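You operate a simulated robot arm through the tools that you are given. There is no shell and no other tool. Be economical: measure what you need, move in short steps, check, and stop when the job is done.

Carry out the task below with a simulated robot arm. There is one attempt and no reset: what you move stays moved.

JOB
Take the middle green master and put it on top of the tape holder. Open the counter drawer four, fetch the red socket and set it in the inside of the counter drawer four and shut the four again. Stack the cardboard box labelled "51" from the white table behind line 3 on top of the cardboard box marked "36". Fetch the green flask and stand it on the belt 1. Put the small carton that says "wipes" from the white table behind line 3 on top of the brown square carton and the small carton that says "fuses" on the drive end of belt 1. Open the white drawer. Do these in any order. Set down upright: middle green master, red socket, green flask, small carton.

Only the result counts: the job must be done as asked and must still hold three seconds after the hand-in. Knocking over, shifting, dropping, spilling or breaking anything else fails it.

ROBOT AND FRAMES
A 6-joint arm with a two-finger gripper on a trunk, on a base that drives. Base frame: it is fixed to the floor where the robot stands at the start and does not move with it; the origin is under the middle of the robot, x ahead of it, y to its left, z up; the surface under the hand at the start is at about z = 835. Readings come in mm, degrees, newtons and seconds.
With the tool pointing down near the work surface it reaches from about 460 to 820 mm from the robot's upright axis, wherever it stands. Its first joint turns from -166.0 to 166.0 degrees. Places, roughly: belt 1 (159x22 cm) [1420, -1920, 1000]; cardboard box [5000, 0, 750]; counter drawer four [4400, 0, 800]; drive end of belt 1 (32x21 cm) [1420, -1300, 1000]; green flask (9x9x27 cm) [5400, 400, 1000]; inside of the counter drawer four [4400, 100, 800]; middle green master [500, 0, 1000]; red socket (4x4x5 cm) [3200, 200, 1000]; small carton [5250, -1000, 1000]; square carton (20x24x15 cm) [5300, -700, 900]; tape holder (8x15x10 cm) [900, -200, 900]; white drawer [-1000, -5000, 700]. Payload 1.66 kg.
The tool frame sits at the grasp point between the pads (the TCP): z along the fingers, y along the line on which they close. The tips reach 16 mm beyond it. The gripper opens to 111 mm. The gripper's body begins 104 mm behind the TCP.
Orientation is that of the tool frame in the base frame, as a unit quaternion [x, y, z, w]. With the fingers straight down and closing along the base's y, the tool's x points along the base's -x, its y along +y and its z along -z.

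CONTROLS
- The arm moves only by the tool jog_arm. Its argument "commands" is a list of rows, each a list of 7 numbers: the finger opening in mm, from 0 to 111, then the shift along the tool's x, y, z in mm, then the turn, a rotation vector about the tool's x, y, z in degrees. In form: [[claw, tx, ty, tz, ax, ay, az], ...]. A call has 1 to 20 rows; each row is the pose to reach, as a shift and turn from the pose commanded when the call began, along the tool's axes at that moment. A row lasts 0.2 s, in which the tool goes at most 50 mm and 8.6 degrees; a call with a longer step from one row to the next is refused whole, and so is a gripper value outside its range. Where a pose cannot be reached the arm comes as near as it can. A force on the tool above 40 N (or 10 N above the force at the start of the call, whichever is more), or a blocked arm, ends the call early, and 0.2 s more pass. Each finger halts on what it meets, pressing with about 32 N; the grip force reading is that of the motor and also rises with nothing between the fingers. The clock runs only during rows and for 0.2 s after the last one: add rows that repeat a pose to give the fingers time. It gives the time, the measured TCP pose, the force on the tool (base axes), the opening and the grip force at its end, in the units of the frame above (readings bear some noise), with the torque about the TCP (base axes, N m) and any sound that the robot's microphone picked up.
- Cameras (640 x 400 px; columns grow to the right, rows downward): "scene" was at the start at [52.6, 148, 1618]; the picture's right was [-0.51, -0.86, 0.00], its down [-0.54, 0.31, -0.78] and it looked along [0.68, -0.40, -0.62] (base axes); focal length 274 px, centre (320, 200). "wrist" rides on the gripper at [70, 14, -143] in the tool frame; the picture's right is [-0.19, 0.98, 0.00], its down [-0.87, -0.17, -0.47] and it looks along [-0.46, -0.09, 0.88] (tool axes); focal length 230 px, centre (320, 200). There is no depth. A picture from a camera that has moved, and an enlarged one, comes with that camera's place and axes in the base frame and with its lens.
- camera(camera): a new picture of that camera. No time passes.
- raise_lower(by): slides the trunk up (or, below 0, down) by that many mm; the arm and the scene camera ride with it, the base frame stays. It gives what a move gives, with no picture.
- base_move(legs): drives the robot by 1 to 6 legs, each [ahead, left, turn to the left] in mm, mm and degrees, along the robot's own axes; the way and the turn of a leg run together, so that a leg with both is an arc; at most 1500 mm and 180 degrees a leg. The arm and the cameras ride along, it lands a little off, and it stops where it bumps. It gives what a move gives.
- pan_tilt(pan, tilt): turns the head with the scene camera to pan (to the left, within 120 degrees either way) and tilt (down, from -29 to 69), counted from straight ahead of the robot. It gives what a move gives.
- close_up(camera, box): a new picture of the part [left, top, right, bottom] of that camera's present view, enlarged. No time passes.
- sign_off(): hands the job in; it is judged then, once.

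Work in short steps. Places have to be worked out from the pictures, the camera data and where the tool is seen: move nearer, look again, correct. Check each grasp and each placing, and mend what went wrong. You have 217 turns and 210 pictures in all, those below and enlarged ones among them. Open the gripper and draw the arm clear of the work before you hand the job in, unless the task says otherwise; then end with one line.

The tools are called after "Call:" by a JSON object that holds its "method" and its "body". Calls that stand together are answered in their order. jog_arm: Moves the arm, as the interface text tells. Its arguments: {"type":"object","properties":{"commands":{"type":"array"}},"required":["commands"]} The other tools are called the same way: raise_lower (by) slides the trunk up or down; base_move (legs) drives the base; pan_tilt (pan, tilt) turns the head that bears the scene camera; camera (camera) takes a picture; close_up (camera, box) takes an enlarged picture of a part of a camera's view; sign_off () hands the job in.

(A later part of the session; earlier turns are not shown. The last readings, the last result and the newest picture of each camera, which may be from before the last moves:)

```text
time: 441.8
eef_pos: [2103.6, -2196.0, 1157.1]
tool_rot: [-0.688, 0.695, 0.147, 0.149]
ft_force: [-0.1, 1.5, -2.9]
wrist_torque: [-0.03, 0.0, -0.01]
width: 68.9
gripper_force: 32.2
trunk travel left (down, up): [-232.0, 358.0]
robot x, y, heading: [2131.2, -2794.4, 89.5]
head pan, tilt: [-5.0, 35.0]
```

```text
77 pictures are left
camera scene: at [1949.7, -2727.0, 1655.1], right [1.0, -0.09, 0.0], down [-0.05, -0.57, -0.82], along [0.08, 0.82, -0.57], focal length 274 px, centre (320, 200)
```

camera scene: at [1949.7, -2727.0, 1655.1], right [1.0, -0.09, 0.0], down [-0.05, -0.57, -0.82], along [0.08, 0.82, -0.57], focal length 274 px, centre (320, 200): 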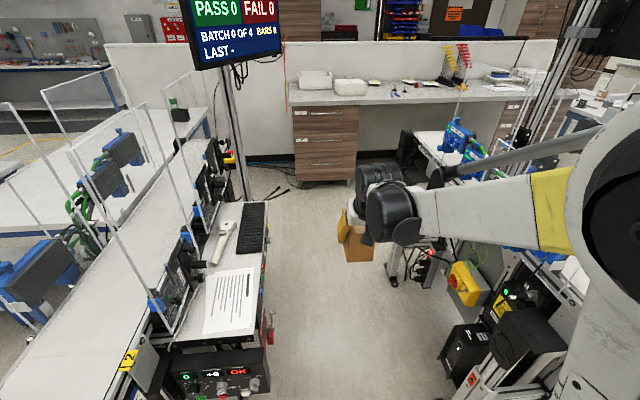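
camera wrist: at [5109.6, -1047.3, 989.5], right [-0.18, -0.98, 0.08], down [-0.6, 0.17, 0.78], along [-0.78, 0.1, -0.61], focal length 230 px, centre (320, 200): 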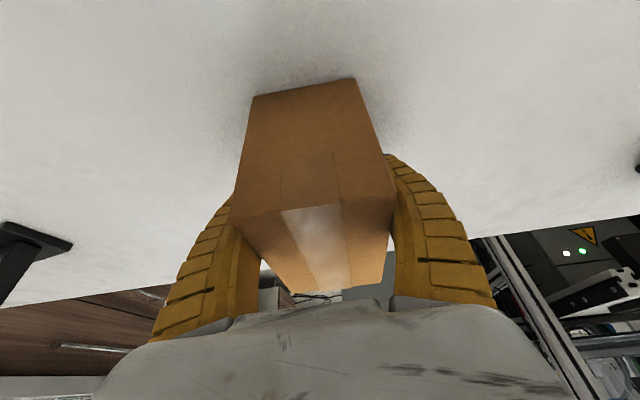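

Margins hold (left 1855, right 2412). Continue ahead.

Call:
{"method": "base_move", "body": {"legs": [[450, 0, 0.4]]}}

Call:
{"method": "base_move", "body": {"legs": [[450, 0, 0]]}}

Call:
{"method": "camera", "body": {"camera": "scene"}}

```text
time: 444.5
eef_pos: [2100.4, -1743.6, 1157.8]
tool_rot: [-0.69, 0.694, 0.147, 0.148]
ft_force: [0.3, 0.5, -3.1]
wrist_torque: [-0.03, 0.0, -0.02]
width: 69.0
gripper_force: 32.1
trunk travel left (down, up): [-232.0, 358.0]
robot x, y, heading: [2135.4, -2343.5, 90.0]
head pan, tilt: [-5.0, 35.0]
```

```text
time: 447.2
eef_pos: [2098.8, -1298.6, 1157.1]
tool_rot: [-0.69, 0.693, 0.147, 0.149]
ft_force: [-0.4, 0.4, -2.6]
wrist_torque: [-0.03, 0.01, -0.02]
width: 69.0
gripper_force: 32.0
trunk travel left (down, up): [-232.0, 358.0]
robot x, y, heading: [2130.1, -1900.1, 90.2]
head pan, tilt: [-5.0, 35.0]
```

```text
76 pictures are left
camera scene: at [1949.5, -1831.1, 1655.1], right [1.0, -0.08, 0.0], down [-0.05, -0.57, -0.82], along [0.07, 0.82, -0.57], focal length 274 px, centre (320, 200)
```

scene: 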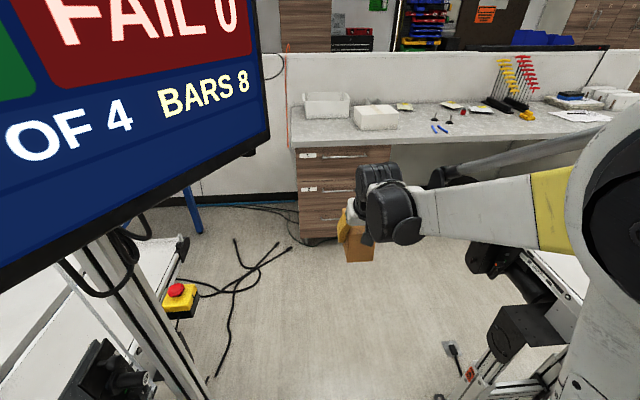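

The line-1 monitor's edge (x≈1920–1937 at y≈-1500) would graze my camera mast, so I shift right 110 mm where there's room, then pass into the aisle.

Call:
{"method": "base_move", "body": {"legs": [[0, -110, 0], [600, 0, 0]]}}

Call:
{"method": "base_move", "body": {"legs": [[540, 0, 0], [0, 0, 90]]}}

Call:
{"method": "pan_tilt", "body": {"pan": 25, "tilt": 40}}

Call:
{"method": "camera", "body": {"camera": "scene"}}

```text
time: 451.4
eef_pos: [2210.1, -698.4, 1157.1]
tool_rot: [-0.689, 0.694, 0.146, 0.149]
ft_force: [-1.1, 0.3, -2.1]
wrist_torque: [-0.06, -0.03, -0.02]
width: 68.8
gripper_force: 32.3
trunk travel left (down, up): [-232.0, 358.0]
robot x, y, heading: [2242.0, -1302.7, 89.8]
head pan, tilt: [-5.0, 35.0]
```

```text
time: 458.3
eef_pos: [1642.3, -789.7, 1155.5]
tool_rot: [0.978, -0.008, -0.209, -0.002]
ft_force: [-0.4, 0.0, -0.8]
wrist_torque: [0.0, -0.01, 0.01]
width: 68.7
gripper_force: 31.8
trunk travel left (down, up): [-232.0, 358.0]
robot x, y, heading: [2246.5, -765.3, 179.2]
head pan, tilt: [-5.0, 35.0]
```

```text
time: 459.2
eef_pos: [1642.0, -789.9, 1157.3]
tool_rot: [0.978, -0.008, -0.209, -0.003]
ft_force: [0.3, -0.3, -3.0]
wrist_torque: [0.03, 0.0, 0.02]
width: 68.8
gripper_force: 31.7
trunk travel left (down, up): [-232.0, 358.0]
robot x, y, heading: [2242.3, -760.5, 179.3]
head pan, tilt: [25.0, 40.0]
```

```text
75 pictures are left
camera scene: at [2183.1, -986.4, 1647.6], right [-0.41, 0.91, 0.0], down [0.59, 0.27, -0.77], along [-0.7, -0.32, -0.64], focal length 274 px, centre (320, 200)
```

scene: 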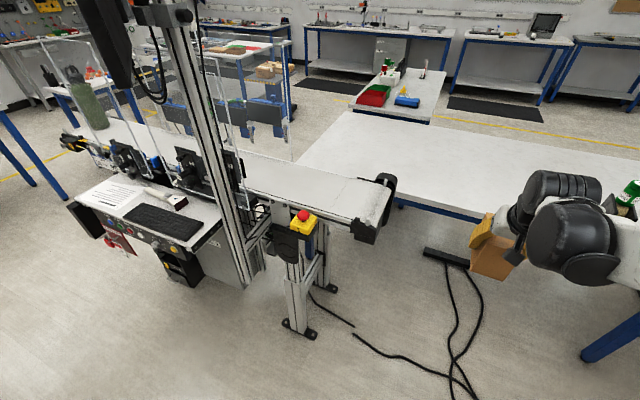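

The drive end's belt surface (around (1413,-1300), z≈1000) is open from the north-east. I move to about (1900,-757) and turn to face it.

Call:
{"method": "base_move", "body": {"legs": [[340, 0, 0], [0, 0, 51.5]]}}

Call:
{"method": "pan_tilt", "body": {"pan": 0, "tilt": 45}}

Call:
{"method": "camera", "body": {"camera": "scene"}}

```text
time: 463.8
eef_pos: [1550.2, -1245.4, 1155.4]
tool_rot: [0.885, 0.415, -0.189, 0.088]
ft_force: [-0.7, 0.1, -2.7]
wrist_torque: [0.02, 0.0, -0.03]
width: 69.0
gripper_force: 31.6
trunk travel left (down, up): [-232.0, 358.0]
robot x, y, heading: [1908.1, -759.9, -129.4]
head pan, tilt: [25.0, 40.0]
```

```text
time: 464.7
eef_pos: [1550.4, -1245.3, 1156.9]
tool_rot: [0.885, 0.416, -0.189, 0.089]
ft_force: [-0.5, -0.4, -2.3]
wrist_torque: [0.02, 0.02, 0.02]
width: 69.0
gripper_force: 31.5
trunk travel left (down, up): [-232.0, 358.0]
robot x, y, heading: [1904.5, -757.8, -129.5]
head pan, tilt: [0.0, 45.0]
```

```text
74 pictures are left
camera scene: at [2012.0, -925.6, 1640.3], right [-0.77, 0.63, 0.0], down [0.45, 0.55, -0.71], along [-0.45, -0.55, -0.71], focal length 274 px, centre (320, 200)
```

scene: 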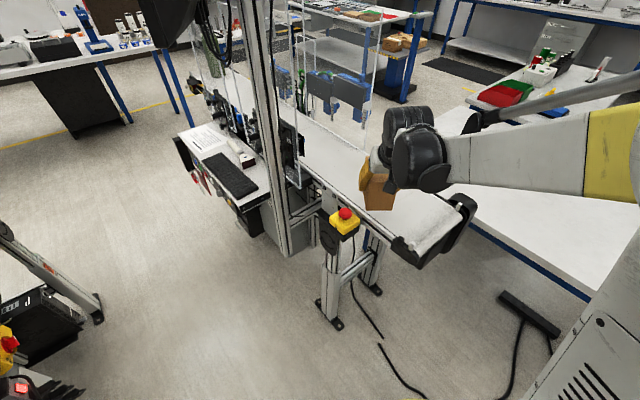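

I shift the carton over the drive end (1413,-1300) and look before lowering.

Call:
{"method": "jog_arm", "body": {"commands": [[60, -30, -18, 13, 0, 0, 0], [60, -59, -35, 27, 0, 0, 0], [60, -89, -53, 40, 0, 0, 0], [60, -118.3, -70.7, 53, 0, 0, 0], [60, -105, -70.7, 83, 0, 0, 0], [60, -91, -70.7, 114, 0, 0, 0], [60, -91, -70.7, 114, 0, 0, 0]]}}

Call:
{"method": "camera", "body": {"camera": "wrist"}}

Call:
{"method": "close_up", "body": {"camera": "scene", "box": [290, 80, 490, 280]}}

```text
time: 466.3
eef_pos: [1412.4, -1300.0, 1088.9]
tool_rot: [0.885, 0.416, -0.189, 0.088]
ft_force: [-0.4, 0.1, -2.3]
wrist_torque: [0.0, -0.01, -0.01]
width: 69.0
gripper_force: 32.2
trunk travel left (down, up): [-232.0, 358.0]
robot x, y, heading: [1905.9, -760.6, -129.4]
head pan, tilt: [0.0, 45.0]
```

```text
73 pictures are left
camera wrist: at [1500.1, -1213.9, 1191.7], right [0.64, -0.76, 0.08], down [-0.51, -0.35, 0.79], along [-0.57, -0.54, -0.61], focal length 230 px, centre (320, 200)
```

wrist: 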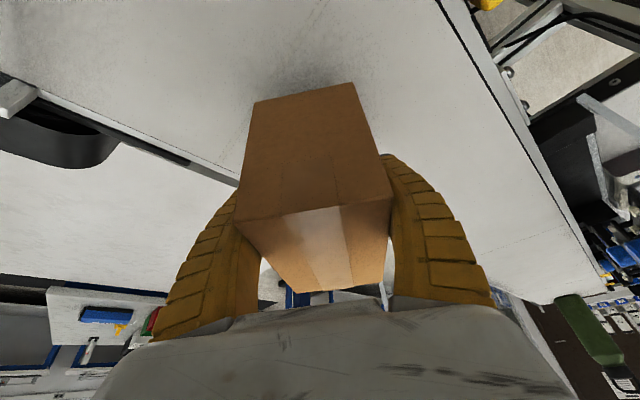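

```text
2.00 times, centred on (390, 180) of scene
camera zoom: at [2012.2, -925.4, 1640.4], right [-0.77, 0.63, 0.0], down [0.45, 0.55, -0.71], along [-0.45, -0.55, -0.71], focal length 547 px, centre (180, 240)
```

zoom: 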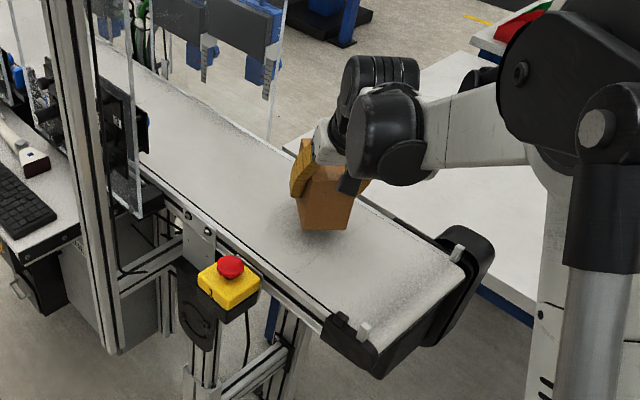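

The carton footprint fits within the belt. Lowering to contact.

Call:
{"method": "jog_arm", "body": {"commands": [[60, 8, 0, 18, 0, 0, 0], [60, 13, 0, 29, 0, 0, 0], [60, 14.3, 0, 32, 0, 0, 0], [60, 14.7, 0, 33, 0, 0, 0], [60, 14.7, 0, 33, 0, 0, 0]]}}

```text
time: 467.5
eef_pos: [1413.3, -1299.6, 1053.4]
tool_rot: [0.885, 0.416, -0.188, 0.088]
ft_force: [-1.0, -1.3, -0.8]
wrist_torque: [0.01, -0.1, -0.02]
width: 69.2
gripper_force: 31.9
trunk travel left (down, up): [-232.0, 358.0]
robot x, y, heading: [1905.6, -761.4, -129.3]
head pan, tilt: [0.0, 45.0]
```

Call:
{"method": "jog_arm", "body": {"commands": [[60, 0.3, 0, 0.7, 0, 0, 0], [60, 0.6, 0, 1.4, 0, 0, 0], [60, 0.6, 0, 1.4, 0, 0, 0]]}}

```text
time: 468.3
eef_pos: [1412.8, -1298.8, 1053.5]
tool_rot: [0.885, 0.416, -0.191, 0.088]
ft_force: [-6.5, -6.3, 22.2]
wrist_torque: [0.13, -0.84, -0.08]
width: 69.6
gripper_force: 32.2
trunk travel left (down, up): [-232.0, 358.0]
robot x, y, heading: [1907.6, -759.4, -129.5]
head pan, tilt: [0.0, 45.0]
```

Contact (22 N). I ease up 1 mm, open and withdraw.

Call:
{"method": "jog_arm", "body": {"commands": [[60, -0.4, 0, -1, 0, 0, 0], [80, -0.4, 0, -1, 0, 0, 0], [100, -0.4, 0, -1, 0, 0, 0], [100, -0.4, 0, -1, 0, 0, 0], [100, -8, 0, -35, 0, 0, 0], [100, -20, 0, -75, 0, 0, 0], [100, -35, 0, -115, 0, 0, 0], [100, -50, 0, -155, 0, 0, 0], [100, -50, 0, -155, 0, 0, 0]]}}

Call:
{"method": "camera", "body": {"camera": "wrist"}}

Call:
{"method": "close_up", "body": {"camera": "scene", "box": [290, 80, 490, 280]}}

```text
time: 470.3
eef_pos: [1423.8, -1286.2, 1214.6]
tool_rot: [0.885, 0.416, -0.189, 0.087]
ft_force: [0.2, -0.4, -0.5]
wrist_torque: [0.0, -0.03, -0.01]
width: 100.4
gripper_force: 0.3
trunk travel left (down, up): [-232.0, 358.0]
robot x, y, heading: [1907.4, -762.5, -129.4]
head pan, tilt: [0.0, 45.0]
```

```text
71 pictures are left
camera wrist: at [1510.9, -1200.4, 1316.5], right [0.64, -0.76, 0.08], down [-0.51, -0.35, 0.78], along [-0.57, -0.54, -0.61], focal length 230 px, centre (320, 200)
```

wrist: 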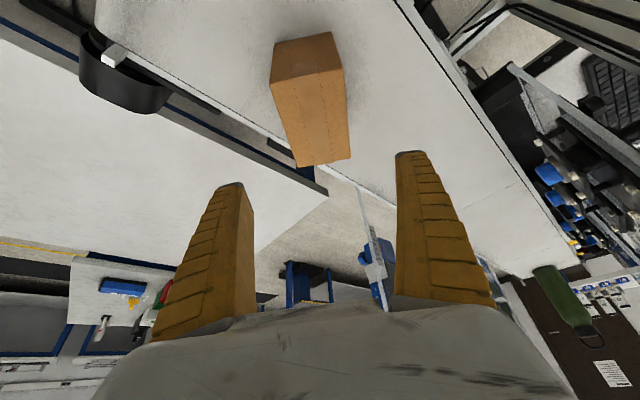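

```text
2.00 times, centred on (390, 180) of scene
camera zoom: at [2011.9, -925.7, 1640.3], right [-0.77, 0.63, 0.0], down [0.45, 0.55, -0.71], along [-0.45, -0.55, -0.71], focal length 547 px, centre (180, 240)
```

zoom: 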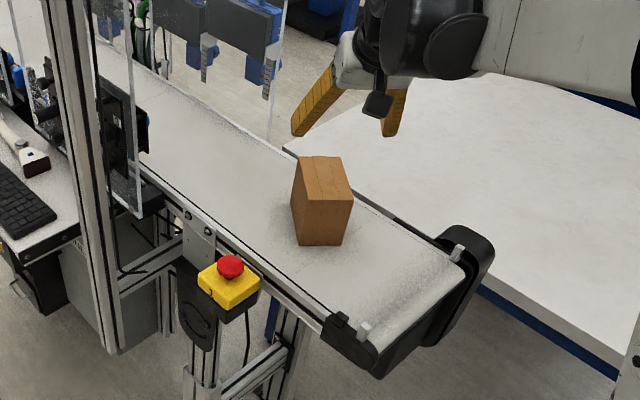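

FUSES sits on the drive end. Next the socket: I stow the arm tool-down, face the counter and move along the aisle toward x≈3150.

Call:
{"method": "jog_arm", "body": {"commands": [[111, 35, 0, -12, 0, 4.8, 0], [111, 70, 0, -25, 0, 9.6, 0], [111, 105, 0, -37, 0, 14.4, 0], [111, 140, 0, -50, 0, 19.2, 0], [111, 175, 0, -62, 0, 24, 0], [111, 175, 0, -62, 0, 24, 0]]}}

Call:
{"method": "base_move", "body": {"legs": [[0, 0, -140.6], [100, 0, 0], [0, -600, 0]]}}

Call:
{"method": "pan_tilt", "body": {"pan": -40, "tilt": 35}}

Call:
{"method": "camera", "body": {"camera": "scene"}}

```text
time: 471.7
eef_pos: [1541.6, -1143.6, 1199.5]
tool_rot: [0.905, 0.425, -0.002, 0.0]
ft_force: [0.1, -0.6, 0.6]
wrist_torque: [0.02, -0.02, 0.02]
width: 111.0
gripper_force: 0.2
trunk travel left (down, up): [-232.0, 358.0]
robot x, y, heading: [1904.5, -760.0, -129.2]
head pan, tilt: [0.0, 45.0]
```

```text
time: 481.6
eef_pos: [2535.4, -131.6, 1200.2]
tool_rot: [-0.704, 0.71, 0.0, 0.001]
ft_force: [0.0, -0.6, -1.2]
wrist_torque: [-0.02, 0.0, 0.01]
width: 110.9
gripper_force: 0.1
trunk travel left (down, up): [-232.0, 358.0]
robot x, y, heading: [2497.7, -658.4, 90.0]
head pan, tilt: [0.0, 45.0]
```

```text
time: 482.7
eef_pos: [2536.4, -131.1, 1199.5]
tool_rot: [-0.704, 0.71, 0.0, 0.002]
ft_force: [0.3, 0.5, -0.5]
wrist_torque: [0.01, 0.0, 0.0]
width: 110.9
gripper_force: 0.0
trunk travel left (down, up): [-232.0, 358.0]
robot x, y, heading: [2499.4, -660.0, 90.1]
head pan, tilt: [-40.0, 35.0]
```

```text
69 pictures are left
camera scene: at [2362.6, -610.7, 1655.1], right [0.77, -0.64, 0.0], down [-0.37, -0.44, -0.82], along [0.53, 0.63, -0.57], focal length 274 px, centre (320, 200)
```

scene: 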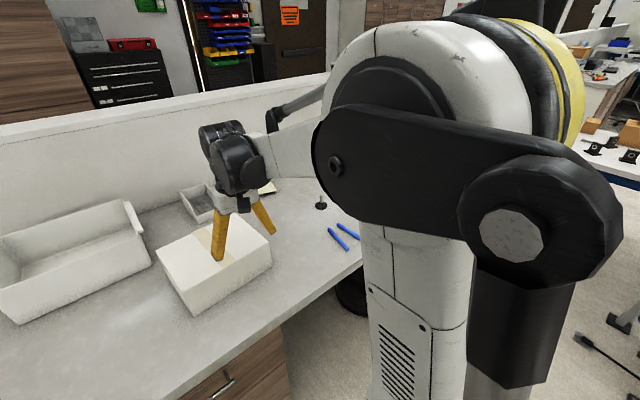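

Call:
{"method": "base_move", "body": {"legs": [[0, -600, 0]]}}

Call:
{"method": "pan_tilt", "body": {"pan": 5, "tilt": 40}}

Call:
{"method": "camera", "body": {"camera": "scene"}}

Call:
{"method": "camera", "body": {"camera": "wrist"}}

```text
time: 486.0
eef_pos: [3133.9, -131.8, 1198.5]
tool_rot: [-0.704, 0.71, 0.001, 0.002]
ft_force: [1.2, -0.6, 0.4]
wrist_torque: [0.0, -0.01, 0.02]
width: 110.9
gripper_force: 0.1
trunk travel left (down, up): [-232.0, 358.0]
robot x, y, heading: [3093.5, -659.6, 90.0]
head pan, tilt: [-40.0, 35.0]
```

```text
time: 487.2
eef_pos: [3134.8, -132.9, 1199.0]
tool_rot: [-0.704, 0.71, 0.001, 0.003]
ft_force: [-0.3, 0.0, -0.3]
wrist_torque: [0.02, 0.01, 0.01]
width: 111.1
gripper_force: 0.0
trunk travel left (down, up): [-232.0, 358.0]
robot x, y, heading: [3096.3, -662.9, 89.7]
head pan, tilt: [5.0, 40.0]
```

```text
68 pictures are left
camera scene: at [2896.9, -594.7, 1647.6], right [1.0, 0.08, 0.0], down [0.05, -0.64, -0.77], along [-0.06, 0.76, -0.64], focal length 274 px, centre (320, 200)
```

scene: 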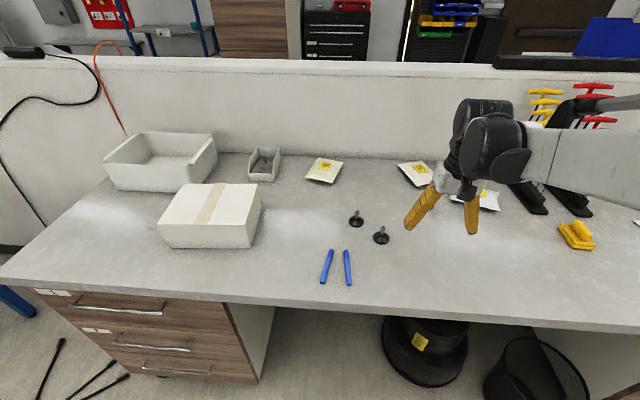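

```text
67 pictures are left
camera wrist: at [3119.2, -202.8, 1342.7], right [-0.98, 0.2, 0.0], down [0.17, 0.86, 0.47], along [0.1, 0.46, -0.88], focal length 230 px, centre (320, 200)
```

wrist: 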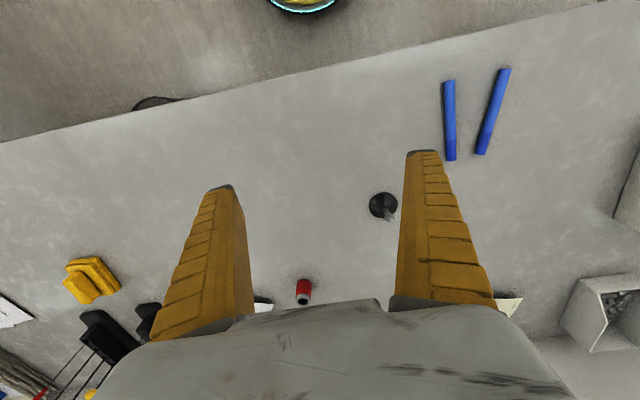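

The red socket is near (3264,273) behind the gripper in view. I move the base nearer and look again.

Call:
{"method": "base_move", "body": {"legs": [[160, -160, 0.3]]}}

Call:
{"method": "jog_arm", "body": {"commands": [[111, -40, 0, 0, 0, 0, 0], [111, -80, 0, 0, 0, 0, 0], [111, -120, 0, 0, 0, 0, 0], [111, -150, 0, 0, 0, 0, 0], [111, -150, 0, 0, 0, 0, 0]]}}

Call:
{"method": "camera", "body": {"camera": "wrist"}}

Call:
{"method": "camera", "body": {"camera": "scene"}}

```text
time: 488.9
eef_pos: [3290.0, 26.5, 1200.4]
tool_rot: [-0.706, 0.708, 0.0, 0.002]
ft_force: [0.7, -0.3, 0.0]
wrist_torque: [-0.07, 0.05, -0.02]
width: 111.1
gripper_force: 0.1
trunk travel left (down, up): [-232.0, 358.0]
robot x, y, heading: [3255.1, -504.4, 90.1]
head pan, tilt: [5.0, 40.0]
```

```text
time: 490.1
eef_pos: [3289.5, 176.5, 1200.3]
tool_rot: [-0.707, 0.707, 0.001, 0.002]
ft_force: [0.3, 0.4, 0.1]
wrist_torque: [0.02, 0.01, -0.01]
width: 111.0
gripper_force: 0.1
trunk travel left (down, up): [-232.0, 358.0]
robot x, y, heading: [3254.9, -502.6, 90.5]
head pan, tilt: [5.0, 40.0]
```

```text
66 pictures are left
camera wrist: at [3275.0, 107.1, 1342.7], right [-0.98, 0.19, 0.0], down [0.17, 0.86, 0.47], along [0.09, 0.47, -0.88], focal length 230 px, centre (320, 200)
```

wrist: 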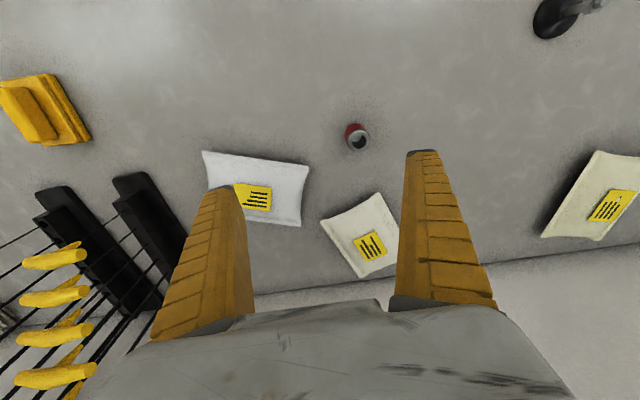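

```text
65 pictures are left
camera scene: at [3055.1, -437.2, 1647.6], right [1.0, 0.09, 0.0], down [0.06, -0.64, -0.77], along [-0.07, 0.76, -0.64], focal length 274 px, centre (320, 200)
```

scene: 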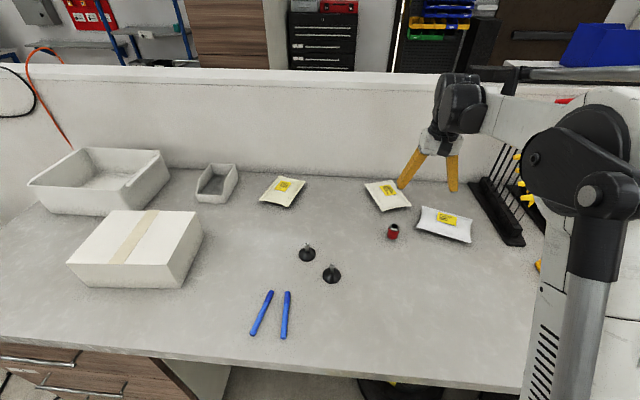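

Triangulated socket: about (3232,203), top z≈980. I move above it and lower partway.

Call:
{"method": "jog_arm", "body": {"commands": [[111, -9, 19, 35, 0, 0, 0], [111, -18, 38, 70, 0, 0, 0], [80, -26.5, 57.5, 105, 0, 0, 0], [80, -26.5, 57.5, 105, 0, 0, 0]]}}

Call:
{"method": "camera", "body": {"camera": "wrist"}}

Call:
{"method": "close_up", "body": {"camera": "scene", "box": [340, 140, 460, 260]}}

```text
time: 491.1
eef_pos: [3232.6, 205.2, 1095.3]
tool_rot: [-0.706, 0.708, 0.001, 0.003]
ft_force: [-0.1, 0.1, -0.6]
wrist_torque: [0.0, -0.03, 0.01]
width: 81.3
gripper_force: 1.3
trunk travel left (down, up): [-232.0, 358.0]
robot x, y, heading: [3251.4, -503.8, 90.2]
head pan, tilt: [5.0, 40.0]
```

```text
64 pictures are left
camera wrist: at [3217.6, 134.6, 1237.3], right [-0.98, 0.19, 0.0], down [0.17, 0.86, 0.47], along [0.09, 0.47, -0.88], focal length 230 px, centre (320, 200)
```

wrist: 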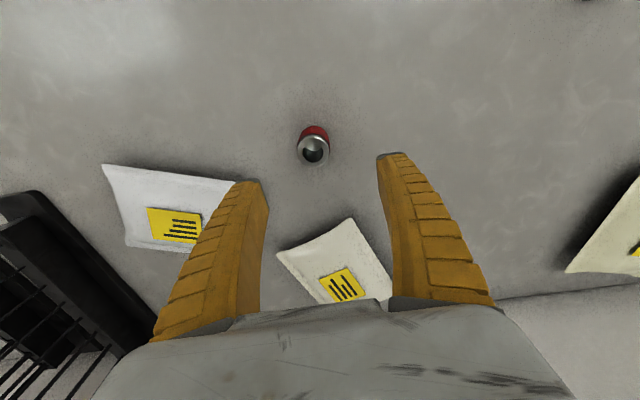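

```text
3.33 times, centred on (400, 200) of scene
camera zoom: at [3055.3, -437.1, 1647.7], right [1.0, 0.09, 0.0], down [0.06, -0.64, -0.77], along [-0.07, 0.76, -0.64], focal length 912 px, centre (53, 200)
```

zoom: 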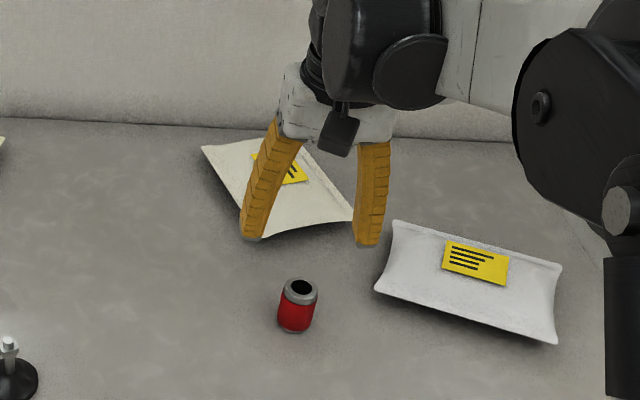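

Socket ≈(3237,206), top between z 975 and 1000. I descend to z≈1045 and re-check.

Call:
{"method": "jog_arm", "body": {"commands": [[80, -1, -4.5, 25, 0, 0, 0], [80, -1, -4.5, 50, 0, 0, 0], [80, -1, -4.5, 50, 0, 0, 0]]}}

Call:
{"method": "camera", "body": {"camera": "wrist"}}

Call:
{"method": "close_up", "body": {"camera": "scene", "box": [360, 170, 430, 250]}}

```text
time: 491.9
eef_pos: [3236.8, 204.4, 1045.7]
tool_rot: [-0.706, 0.708, 0.0, 0.003]
ft_force: [0.6, 0.1, -0.2]
wrist_torque: [-0.02, 0.03, 0.0]
width: 81.2
gripper_force: 1.2
trunk travel left (down, up): [-232.0, 358.0]
robot x, y, heading: [3256.1, -503.2, 90.2]
head pan, tilt: [5.0, 40.0]
```

```text
62 pictures are left
camera wrist: at [3222.2, 135.0, 1188.3], right [-0.98, 0.19, 0.0], down [0.17, 0.86, 0.47], along [0.09, 0.47, -0.88], focal length 230 px, centre (320, 200)
```

wrist: 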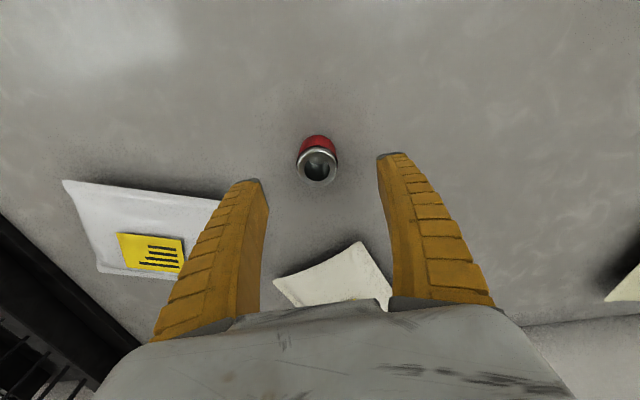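

```text
5.00 times, centred on (395, 210) of scene
camera zoom: at [3055.1, -436.9, 1647.6], right [1.0, 0.09, 0.0], down [0.06, -0.64, -0.77], along [-0.07, 0.76, -0.64], focal length 1368 px, centre (-55, 150)
```

zoom: 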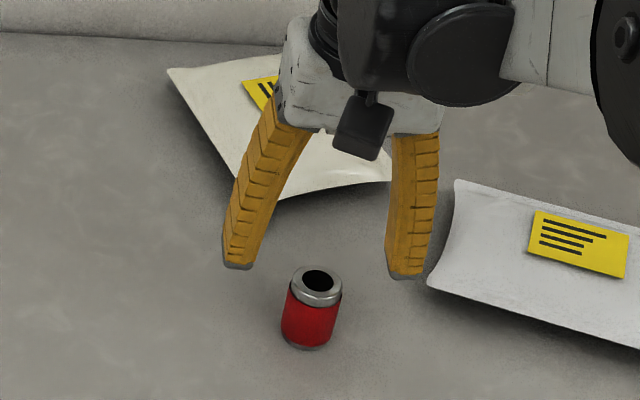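

Consistent: socket at (3237,205), top z≈993. I descend to z≈971 and grip.

Call:
{"method": "jog_arm", "body": {"commands": [[80, 0, 0, 35, 0, 0, 0], [80, 0, 0, 60, 0, 0, 0], [80, 0, 0, 75, 0, 0, 0], [80, 0, 0, 75, 0, 0, 0], [50, 0, 0, 75, 0, 0, 0], [32, 0, 0, 75, 0, 0, 0], [32, 0, 0, 75, 0, 0, 0]]}}

Call:
{"method": "camera", "body": {"camera": "wrist"}}

```text
time: 492.6
eef_pos: [3236.5, 204.4, 984.8]
tool_rot: [-0.706, 0.708, 0.002, 0.004]
ft_force: [-2.0, 0.6, 56.0]
wrist_torque: [-0.37, 1.46, -0.02]
width: 38.4
gripper_force: 31.8
trunk travel left (down, up): [-232.0, 358.0]
robot x, y, heading: [3253.6, -504.0, 90.1]
head pan, tilt: [5.0, 40.0]
stopped in row 3: the force on the tool passed its limit at 55 N (the readings are from after the stop); the commanded pose is now the measured one
```

```text
60 pictures are left
camera wrist: at [3222.2, 133.6, 1127.4], right [-0.98, 0.19, 0.0], down [0.17, 0.86, 0.48], along [0.09, 0.47, -0.88], focal length 230 px, centre (320, 200)
```

wrist: 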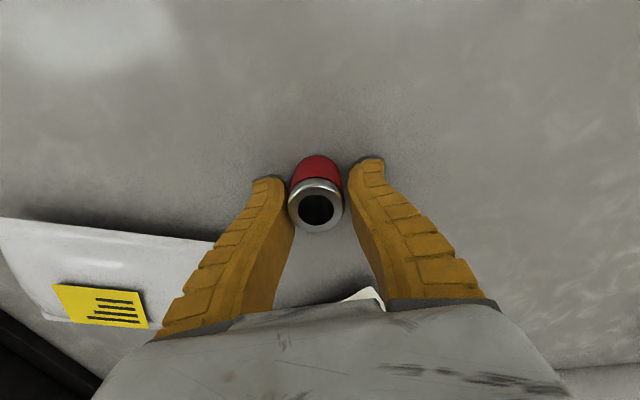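

The tips met the counter (so it lies at z≈968), and the fingers are closed at 38 mm on the socket. I raise gently and verify.

Call:
{"method": "jog_arm", "body": {"commands": [[32, 0, 0, -4, 0, 0, 0], [32, 0, 0, -10, 0, 0, 0], [32, 0, 0, -40, 0, 0, 0], [32, 0, 0, -40, 0, 0, 0]]}}

Call:
{"method": "camera", "body": {"camera": "wrist"}}

Call:
{"method": "close_up", "body": {"camera": "scene", "box": [360, 170, 430, 250]}}

```text
time: 493.6
eef_pos: [3237.0, 205.9, 1022.1]
tool_rot: [-0.706, 0.708, 0.002, 0.003]
ft_force: [0.6, -0.3, 0.1]
wrist_torque: [0.0, -0.01, 0.01]
width: 34.5
gripper_force: 1.8
trunk travel left (down, up): [-232.0, 358.0]
robot x, y, heading: [3252.3, -500.5, 90.1]
head pan, tilt: [5.0, 40.0]
```

```text
59 pictures are left
camera wrist: at [3222.1, 135.4, 1163.8], right [-0.98, 0.19, 0.0], down [0.17, 0.86, 0.48], along [0.09, 0.47, -0.88], focal length 230 px, centre (320, 200)
```

wrist: 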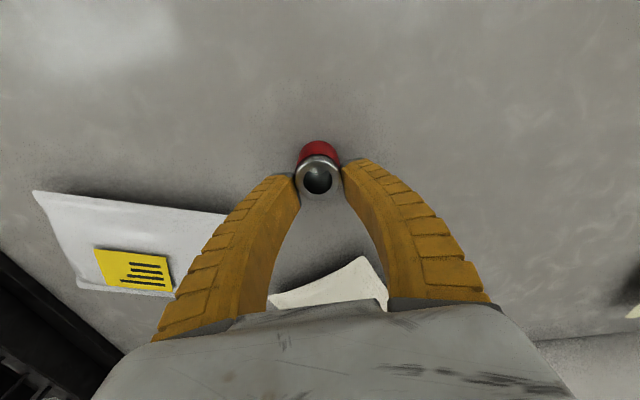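

```text
5.00 times, centred on (395, 210) of scene
camera zoom: at [3055.1, -436.6, 1647.5], right [1.0, 0.09, 0.0], down [0.06, -0.64, -0.77], along [-0.07, 0.76, -0.64], focal length 1368 px, centre (-55, 150)
```

zoom: 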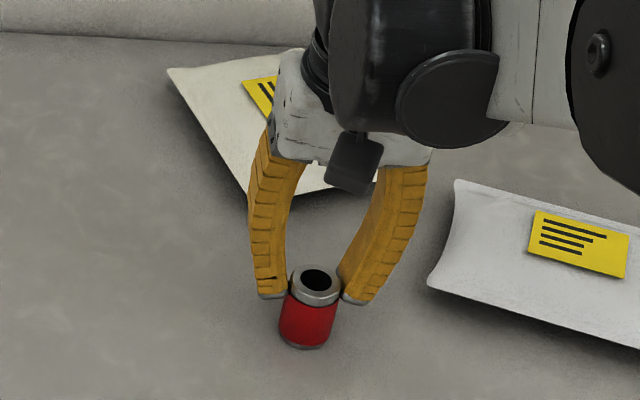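

The fingers slipped off: re-triangulating with the contact gives counter z≈968, socket top ≈1018 at (3235,198), so I was ~8 mm too far in y. I rise, re-align and regrip at z≈990.

Call:
{"method": "jog_arm", "body": {"commands": [[45, 0, 0, -20, 0, 0, 0], [75, 0, 0, -40, 0, 0, 0], [75, 8, 2, -40, 0, 0, 0], [75, 8, 2, 0, 0, 0, 0], [75, 8, 2, 31, 0, 0, 0], [75, 8, 2, 31, 0, 0, 0]]}}

Call:
{"method": "camera", "body": {"camera": "wrist"}}

Call:
{"method": "close_up", "body": {"camera": "scene", "box": [360, 170, 430, 250]}}

```text
time: 495.0
eef_pos: [3234.1, 197.6, 990.8]
tool_rot: [-0.707, 0.707, 0.002, 0.003]
ft_force: [-0.1, -0.6, -0.5]
wrist_torque: [0.03, -0.04, -0.01]
width: 76.8
gripper_force: 1.5
trunk travel left (down, up): [-232.0, 358.0]
robot x, y, heading: [3254.1, -499.6, 90.2]
head pan, tilt: [5.0, 40.0]
```

```text
57 pictures are left
camera wrist: at [3220.2, 127.5, 1132.6], right [-0.98, 0.19, 0.0], down [0.17, 0.86, 0.48], along [0.09, 0.47, -0.88], focal length 230 px, centre (320, 200)
```

wrist: 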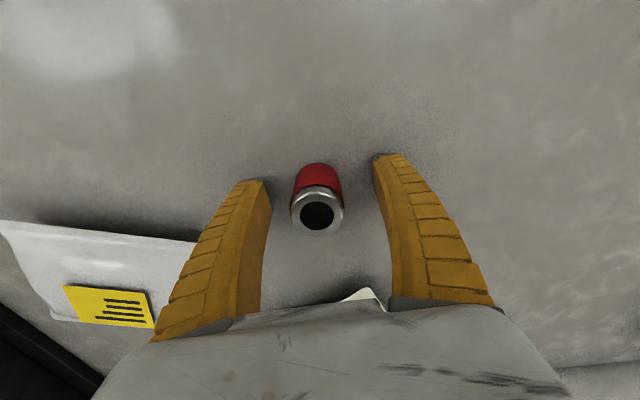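

```text
5.00 times, centred on (395, 210) of scene
camera zoom: at [3055.1, -436.7, 1647.6], right [1.0, 0.09, 0.0], down [0.06, -0.64, -0.77], along [-0.07, 0.76, -0.64], focal length 1368 px, centre (-55, 150)
```

zoom: 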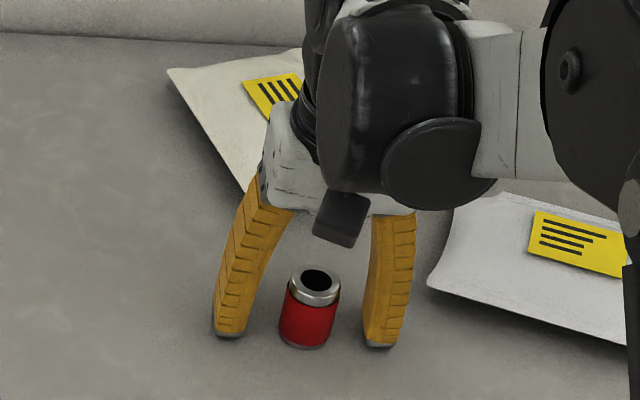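

Fingertips line up around the socket. Closing.

Call:
{"method": "jog_arm", "body": {"commands": [[55, 0, 0, 0, 0, 0, 0], [35, 0, 0, 0, 0, 0, 0], [28, 0, 0, 0, 0, 0, 0], [28, 0, 0, 0, 0, 0, 0], [28, 0, 0, -10, 0, 0, 0], [28, 0, 0, -45, 0, 0, 0], [28, 0, 0, -45, 0, 0, 0]]}}

Call:
{"method": "camera", "body": {"camera": "wrist"}}

```text
time: 496.6
eef_pos: [3234.2, 197.6, 1034.9]
tool_rot: [0.707, -0.707, -0.002, -0.003]
ft_force: [-0.2, 0.5, -0.2]
wrist_torque: [0.0, -0.01, 0.03]
width: 30.9
gripper_force: 2.1
trunk travel left (down, up): [-232.0, 358.0]
robot x, y, heading: [3255.8, -504.4, 90.2]
head pan, tilt: [5.0, 40.0]
```

```text
55 pictures are left
camera wrist: at [3220.2, 127.4, 1178.0], right [-0.98, 0.19, 0.0], down [0.17, 0.86, 0.48], along [0.09, 0.47, -0.88], focal length 230 px, centre (320, 200)
```

wrist: 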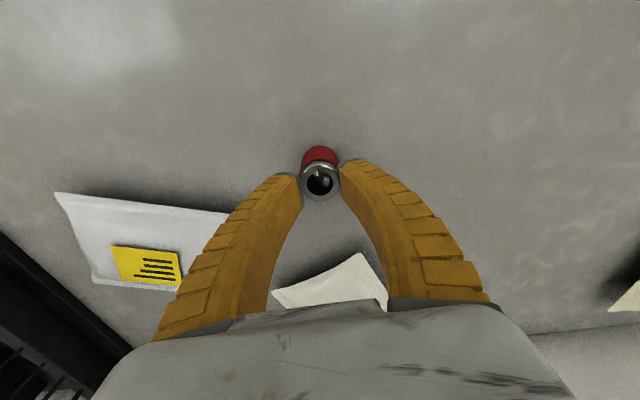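

It slipped again. I regrasp and stop before lifting to see what the fingers actually hold.

Call:
{"method": "jog_arm", "body": {"commands": [[70, 0, 0, -10, 0, 0, 0], [75, 0, 0, 10, 0, 0, 0], [75, 0, 0, 44, 0, 0, 0], [75, 0, 0, 44, 0, 0, 0], [50, 0, 0, 44, 0, 0, 0], [30, 0, 0, 44, 0, 0, 0], [20, 0, 0, 44, 0, 0, 0], [20, 0, 0, 44, 0, 0, 0]]}}

Call:
{"method": "camera", "body": {"camera": "wrist"}}

Call:
{"method": "close_up", "body": {"camera": "scene", "box": [360, 170, 430, 250]}}

```text
time: 498.4
eef_pos: [3235.2, 197.6, 992.0]
tool_rot: [-0.707, 0.708, 0.003, 0.004]
ft_force: [0.3, -0.9, 1.1]
wrist_torque: [-0.03, 0.02, 0.02]
width: 28.1
gripper_force: 32.3
trunk travel left (down, up): [-232.0, 358.0]
robot x, y, heading: [3253.2, -501.8, 90.3]
head pan, tilt: [5.0, 40.0]
```

```text
54 pictures are left
camera wrist: at [3220.7, 127.4, 1134.6], right [-0.98, 0.19, 0.0], down [0.17, 0.86, 0.48], along [0.09, 0.47, -0.88], focal length 230 px, centre (320, 200)
```

wrist: 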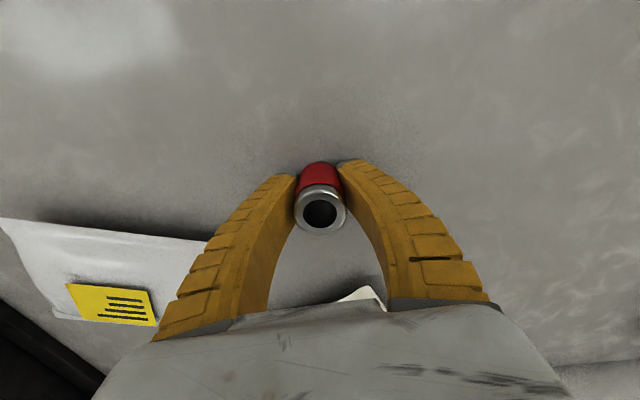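

```text
5.00 times, centred on (395, 210) of scene
camera zoom: at [3055.2, -436.8, 1647.6], right [1.0, 0.09, 0.0], down [0.06, -0.64, -0.77], along [-0.07, 0.76, -0.64], focal length 1368 px, centre (-55, 150)
```

zoom: 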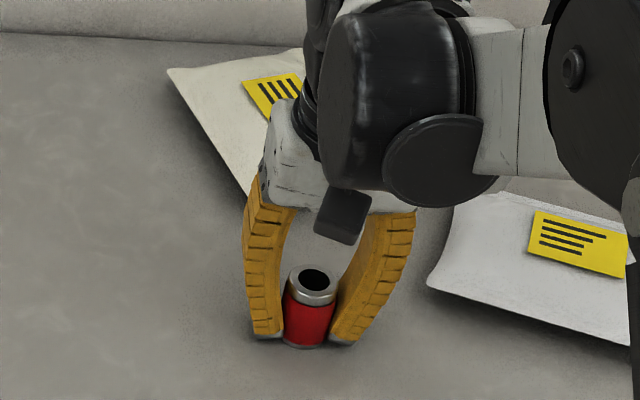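

Now it reads 28 mm at 32 N – the socket is simply narrower than I assumed, and this is a proper grip (earlier I never closed far enough). Lifting.

Call:
{"method": "jog_arm", "body": {"commands": [[16, 0, 0, -5, 0, 0, 0], [16, 0, 0, -40, 0, 0, 0], [16, 0, 0, -85, 0, 0, 0], [16, 0, 0, -130, 0, 0, 0], [16, 0, 0, -170, 0, 0, 0], [16, 0, 0, -170, 0, 0, 0]]}}

Call:
{"method": "camera", "body": {"camera": "wrist"}}

```text
time: 499.8
eef_pos: [3235.6, 196.6, 1162.0]
tool_rot: [-0.707, 0.707, 0.001, 0.002]
ft_force: [0.8, 1.0, -1.4]
wrist_torque: [-0.04, 0.0, -0.02]
width: 26.9
gripper_force: 32.0
trunk travel left (down, up): [-232.0, 358.0]
robot x, y, heading: [3254.1, -503.5, 90.2]
head pan, tilt: [5.0, 40.0]
```

```text
52 pictures are left
camera wrist: at [3220.4, 126.6, 1304.8], right [-0.98, 0.19, 0.0], down [0.17, 0.86, 0.48], along [0.09, 0.47, -0.88], focal length 230 px, centre (320, 200)
```

wrist: 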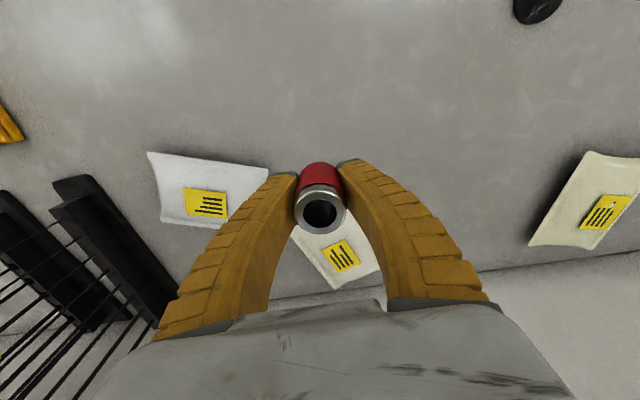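

The socket is held. I need free fingers for the drawer, so I'll carry it along the counter to near drawer four, set it down upright there, then open the drawer.

Call:
{"method": "jog_arm", "body": {"commands": [[16, 40, 0, -10, 0, 0, 0], [16, 80, 0, -20, 0, 0, 0], [16, 120, 0, -30, 0, 0, 0], [16, 120, 0, -30, 0, 0, 0]]}}

Call:
{"method": "base_move", "body": {"legs": [[-140, 0, 0], [0, -950, 0]]}}

Call:
{"method": "pan_tilt", "body": {"pan": -8, "tilt": 45}}

Call:
{"method": "camera", "body": {"camera": "scene"}}

```text
time: 500.8
eef_pos: [3234.9, 76.1, 1189.8]
tool_rot: [-0.706, 0.708, 0.002, 0.003]
ft_force: [-0.2, 0.2, -0.9]
wrist_torque: [0.01, -0.03, 0.0]
width: 26.5
gripper_force: 32.3
trunk travel left (down, up): [-232.0, 358.0]
robot x, y, heading: [3255.0, -501.5, 89.9]
head pan, tilt: [5.0, 40.0]
```

```text
time: 506.7
eef_pos: [4187.6, -59.8, 1190.1]
tool_rot: [-0.706, 0.708, 0.001, 0.002]
ft_force: [0.2, -0.5, -0.4]
wrist_torque: [-0.02, 0.03, 0.01]
width: 24.6
gripper_force: 32.1
trunk travel left (down, up): [-232.0, 358.0]
robot x, y, heading: [4208.7, -636.3, 90.4]
head pan, tilt: [5.0, 40.0]
```

```text
time: 507.4
eef_pos: [4187.4, -59.5, 1190.8]
tool_rot: [-0.707, 0.708, 0.002, 0.003]
ft_force: [-0.1, 0.0, -1.7]
wrist_torque: [0.02, -0.03, -0.01]
width: 24.2
gripper_force: 32.0
trunk travel left (down, up): [-232.0, 358.0]
robot x, y, heading: [4208.5, -636.9, 90.1]
head pan, tilt: [-8.0, 45.0]
```

```text
51 pictures are left
camera scene: at [4026.8, -576.0, 1640.3], right [0.99, -0.13, 0.0], down [-0.09, -0.7, -0.71], along [0.09, 0.7, -0.71], focal length 274 px, centre (320, 200)
```

scene: 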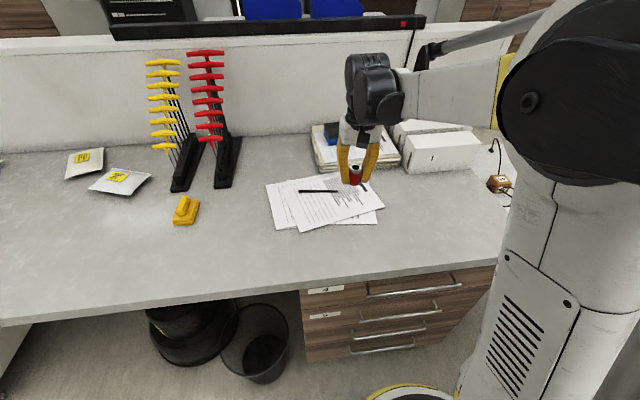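

The opening is creeping down (24 mm) – the socket may be slipping out. I check it at once and read the drawers.

Call:
{"method": "camera", "body": {"camera": "wrist"}}

Call:
{"method": "close_up", "body": {"camera": "scene", "box": [320, 130, 400, 200]}}

Call:
{"method": "close_up", "body": {"camera": "scene", "box": [290, 260, 510, 370]}}

```text
50 pictures are left
camera wrist: at [4172.7, -129.4, 1333.6], right [-0.98, 0.19, 0.0], down [0.17, 0.86, 0.48], along [0.09, 0.47, -0.88], focal length 230 px, centre (320, 200)
```

wrist: 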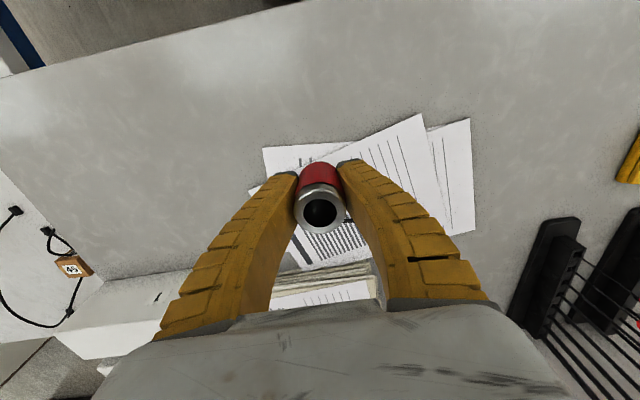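

```text
5.71 times, centred on (360, 165) of scene
camera zoom: at [4026.8, -576.0, 1640.3], right [0.99, -0.13, 0.0], down [-0.09, -0.7, -0.71], along [0.09, 0.7, -0.71], focal length 1564 px, centre (91, 400)
```

zoom: 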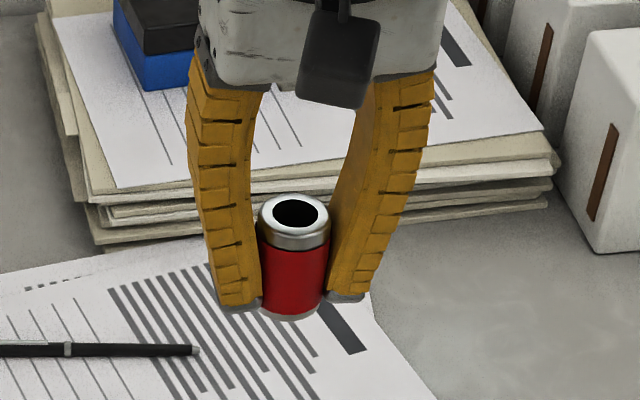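

```text
2.91 times, centred on (400, 315) of scene
camera zoom: at [4026.8, -576.0, 1640.3], right [0.99, -0.13, 0.0], down [-0.09, -0.7, -0.71], along [0.09, 0.7, -0.71], focal length 796 px, centre (87, -134)
```

zoom: 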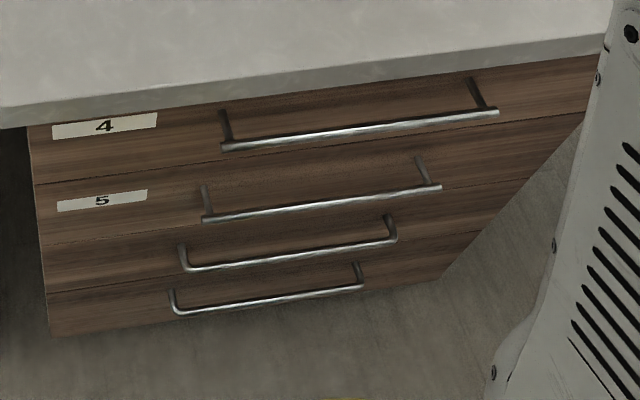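

The socket is held off-centre by the front edge of the pads and creeping. I set it down right here on the bare counter front (contact expected at TCP z≈992).

Call:
{"method": "jog_arm", "body": {"commands": [[10, 40, 0, 20, 0, 0, 0], [10, 70, 0, 55, 0, 0, 0], [10, 70, 0, 100, 0, 0, 0], [10, 70, 0, 145, 0, 0, 0], [10, 70, 0, 180, 0, 0, 0], [10, 70, 0, 193, 0, 0, 0], [10, 70, 0, 196, 0, 0, 0], [10, 70, 0, 196, 0, 0, 0]]}}

Call:
{"method": "close_up", "body": {"camera": "scene", "box": [310, 190, 400, 270]}}

```text
time: 509.2
eef_pos: [4187.9, -128.7, 993.8]
tool_rot: [-0.707, 0.708, 0.001, 0.002]
ft_force: [0.5, 0.3, -1.0]
wrist_torque: [0.03, -0.05, -0.03]
width: 23.9
gripper_force: 32.3
trunk travel left (down, up): [-232.0, 358.0]
robot x, y, heading: [4208.6, -638.1, 90.4]
head pan, tilt: [-8.0, 45.0]
```

```text
5.00 times, centred on (355, 230) of scene
camera zoom: at [4026.9, -576.1, 1640.3], right [0.99, -0.13, 0.0], down [-0.1, -0.7, -0.71], along [0.1, 0.7, -0.71], focal length 1368 px, centre (145, 50)
```

zoom: 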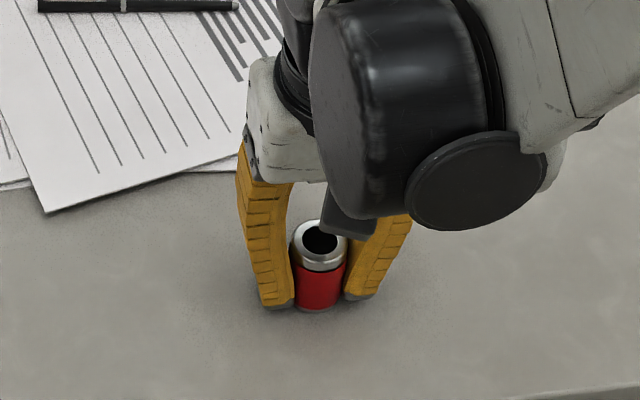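

Call:
{"method": "jog_arm", "body": {"commands": [[10, 0, 0, 1.5, 0, 0, 0], [10, 0, 0, 3, 0, 0, 0], [10, 0, 0, 3, 0, 0, 0]]}}

```text
time: 510.1
eef_pos: [4188.2, -129.1, 991.6]
tool_rot: [-0.706, 0.708, 0.002, 0.004]
ft_force: [2.5, 6.3, 22.8]
wrist_torque: [-0.02, -0.09, -0.01]
width: 25.4
gripper_force: 31.9
trunk travel left (down, up): [-232.0, 358.0]
robot x, y, heading: [4204.8, -638.4, 90.5]
head pan, tilt: [-8.0, 45.0]
```

Contact with the counter. I raise 1 mm, open, and lift clear.

Call:
{"method": "jog_arm", "body": {"commands": [[25, 0, 0, -1, 0, 0, 0], [50, 0, 0, -1, 0, 0, 0], [75, 0, 0, -1, 0, 0, 0], [75, 0, 0, -40, 0, 0, 0], [75, 0, 0, -85, 0, 0, 0], [75, 0, 0, -125, 0, 0, 0], [75, 0, 0, -125, 0, 0, 0]]}}

Call:
{"method": "camera", "body": {"camera": "wrist"}}

Call:
{"method": "close_up", "body": {"camera": "scene", "box": [310, 190, 400, 270]}}

```text
time: 511.6
eef_pos: [4185.7, -127.5, 1116.0]
tool_rot: [-0.707, 0.707, 0.002, 0.002]
ft_force: [0.8, 0.0, -0.6]
wrist_torque: [0.01, 0.05, 0.01]
width: 76.6
gripper_force: 1.0
trunk travel left (down, up): [-232.0, 358.0]
robot x, y, heading: [4207.8, -637.5, 90.3]
head pan, tilt: [-8.0, 45.0]
```

```text
46 pictures are left
camera wrist: at [4171.6, -199.1, 1258.3], right [-0.98, 0.19, 0.0], down [0.17, 0.86, 0.48], along [0.09, 0.47, -0.88], focal length 230 px, centre (320, 200)
```

wrist: 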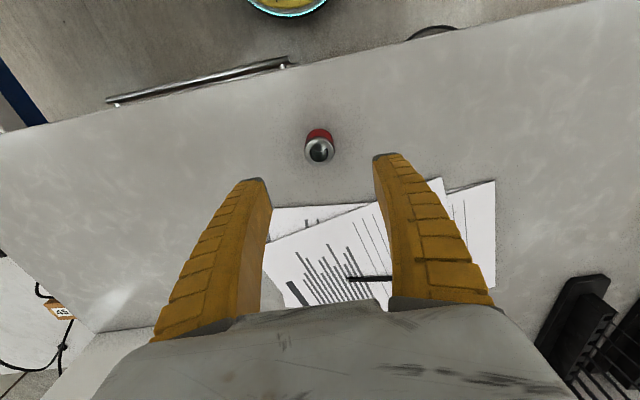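

```text
5.00 times, centred on (355, 230) of scene
camera zoom: at [4026.9, -575.8, 1640.3], right [0.99, -0.13, 0.0], down [-0.1, -0.7, -0.71], along [0.1, 0.7, -0.71], focal length 1368 px, centre (145, 50)
```

zoom: 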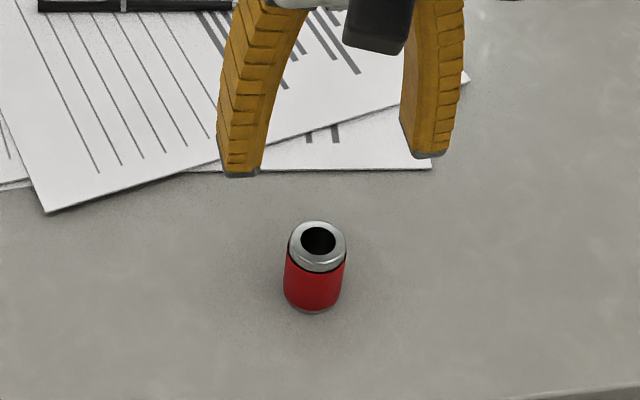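

The socket stands safely at about (4188,-120). Drawer four's bar: x 4218–4517, y≈-223, z≈846. The aisle is too shallow for a straight horizontal pull, so I'll grip the bar from the front-left with a 45° tool and pull by driving the base back. Repositioning and reorienting.

Call:
{"method": "base_move", "body": {"legs": [[38, 418, -0.3]]}}

Call:
{"method": "jog_arm", "body": {"commands": [[60, 13, -43, 4, -2.7, -2.7, 6.5], [60, 26, -86, 8, -5.4, -5.4, 13.1], [60, 39, -130, 12, -8.1, -8.1, 19.6], [60, 51, -173, 17, -10.8, -10.8, 26.1], [60, 64, -216, 21, -13.5, -13.5, 32.7], [60, 77, -259, 25, -16.2, -16.2, 39.2], [60, 90, -303, 30, -19, -19, 45.7], [60, 103, -346, 34, -21.7, -21.7, 52.2], [60, 116, -389, 38, -24.4, -24.4, 58.8], [60, 128, -432, 43, -27.1, -27.1, 65.3], [60, 141, -476, 47, -29.8, -29.8, 71.8], [60, 154, -519, 51, -32.5, -32.5, 78.4], [60, 167, -562, 56, -35.2, -35.2, 84.9], [60, 167, -562, 56, -35.2, -35.2, 84.9]]}}

Call:
{"method": "camera", "body": {"camera": "wrist"}}

```text
time: 514.2
eef_pos: [3772.1, -91.4, 1116.2]
tool_rot: [-0.704, 0.711, 0.0, 0.002]
ft_force: [0.0, -0.9, 0.1]
wrist_torque: [0.0, -0.06, 0.01]
width: 76.7
gripper_force: 0.9
trunk travel left (down, up): [-232.0, 358.0]
robot x, y, heading: [3788.9, -599.0, 89.9]
head pan, tilt: [-8.0, 45.0]
```

```text
time: 517.2
eef_pos: [4333.1, -263.4, 1058.6]
tool_rot: [0.005, 0.922, 0.386, 0.003]
ft_force: [-0.6, -0.3, 0.2]
wrist_torque: [0.03, -0.02, -0.01]
width: 61.9
gripper_force: 2.1
trunk travel left (down, up): [-232.0, 358.0]
robot x, y, heading: [3796.2, -599.9, 90.0]
head pan, tilt: [-8.0, 45.0]
```

```text
44 pictures are left
camera wrist: at [4261.5, -354.8, 1169.1], right [0.2, 0.69, 0.7], down [0.86, -0.46, 0.21], along [0.47, 0.56, -0.68], focal length 230 px, centre (320, 200)
```

wrist: 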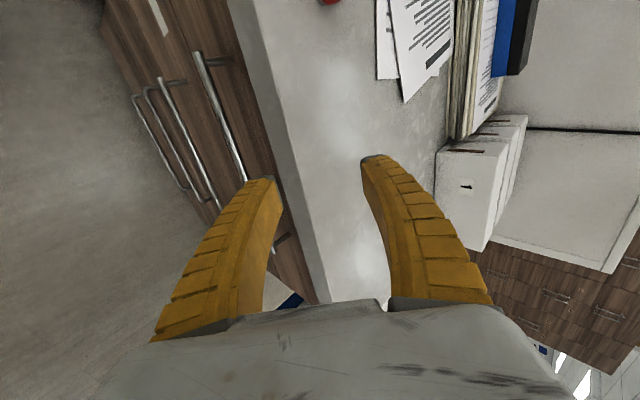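

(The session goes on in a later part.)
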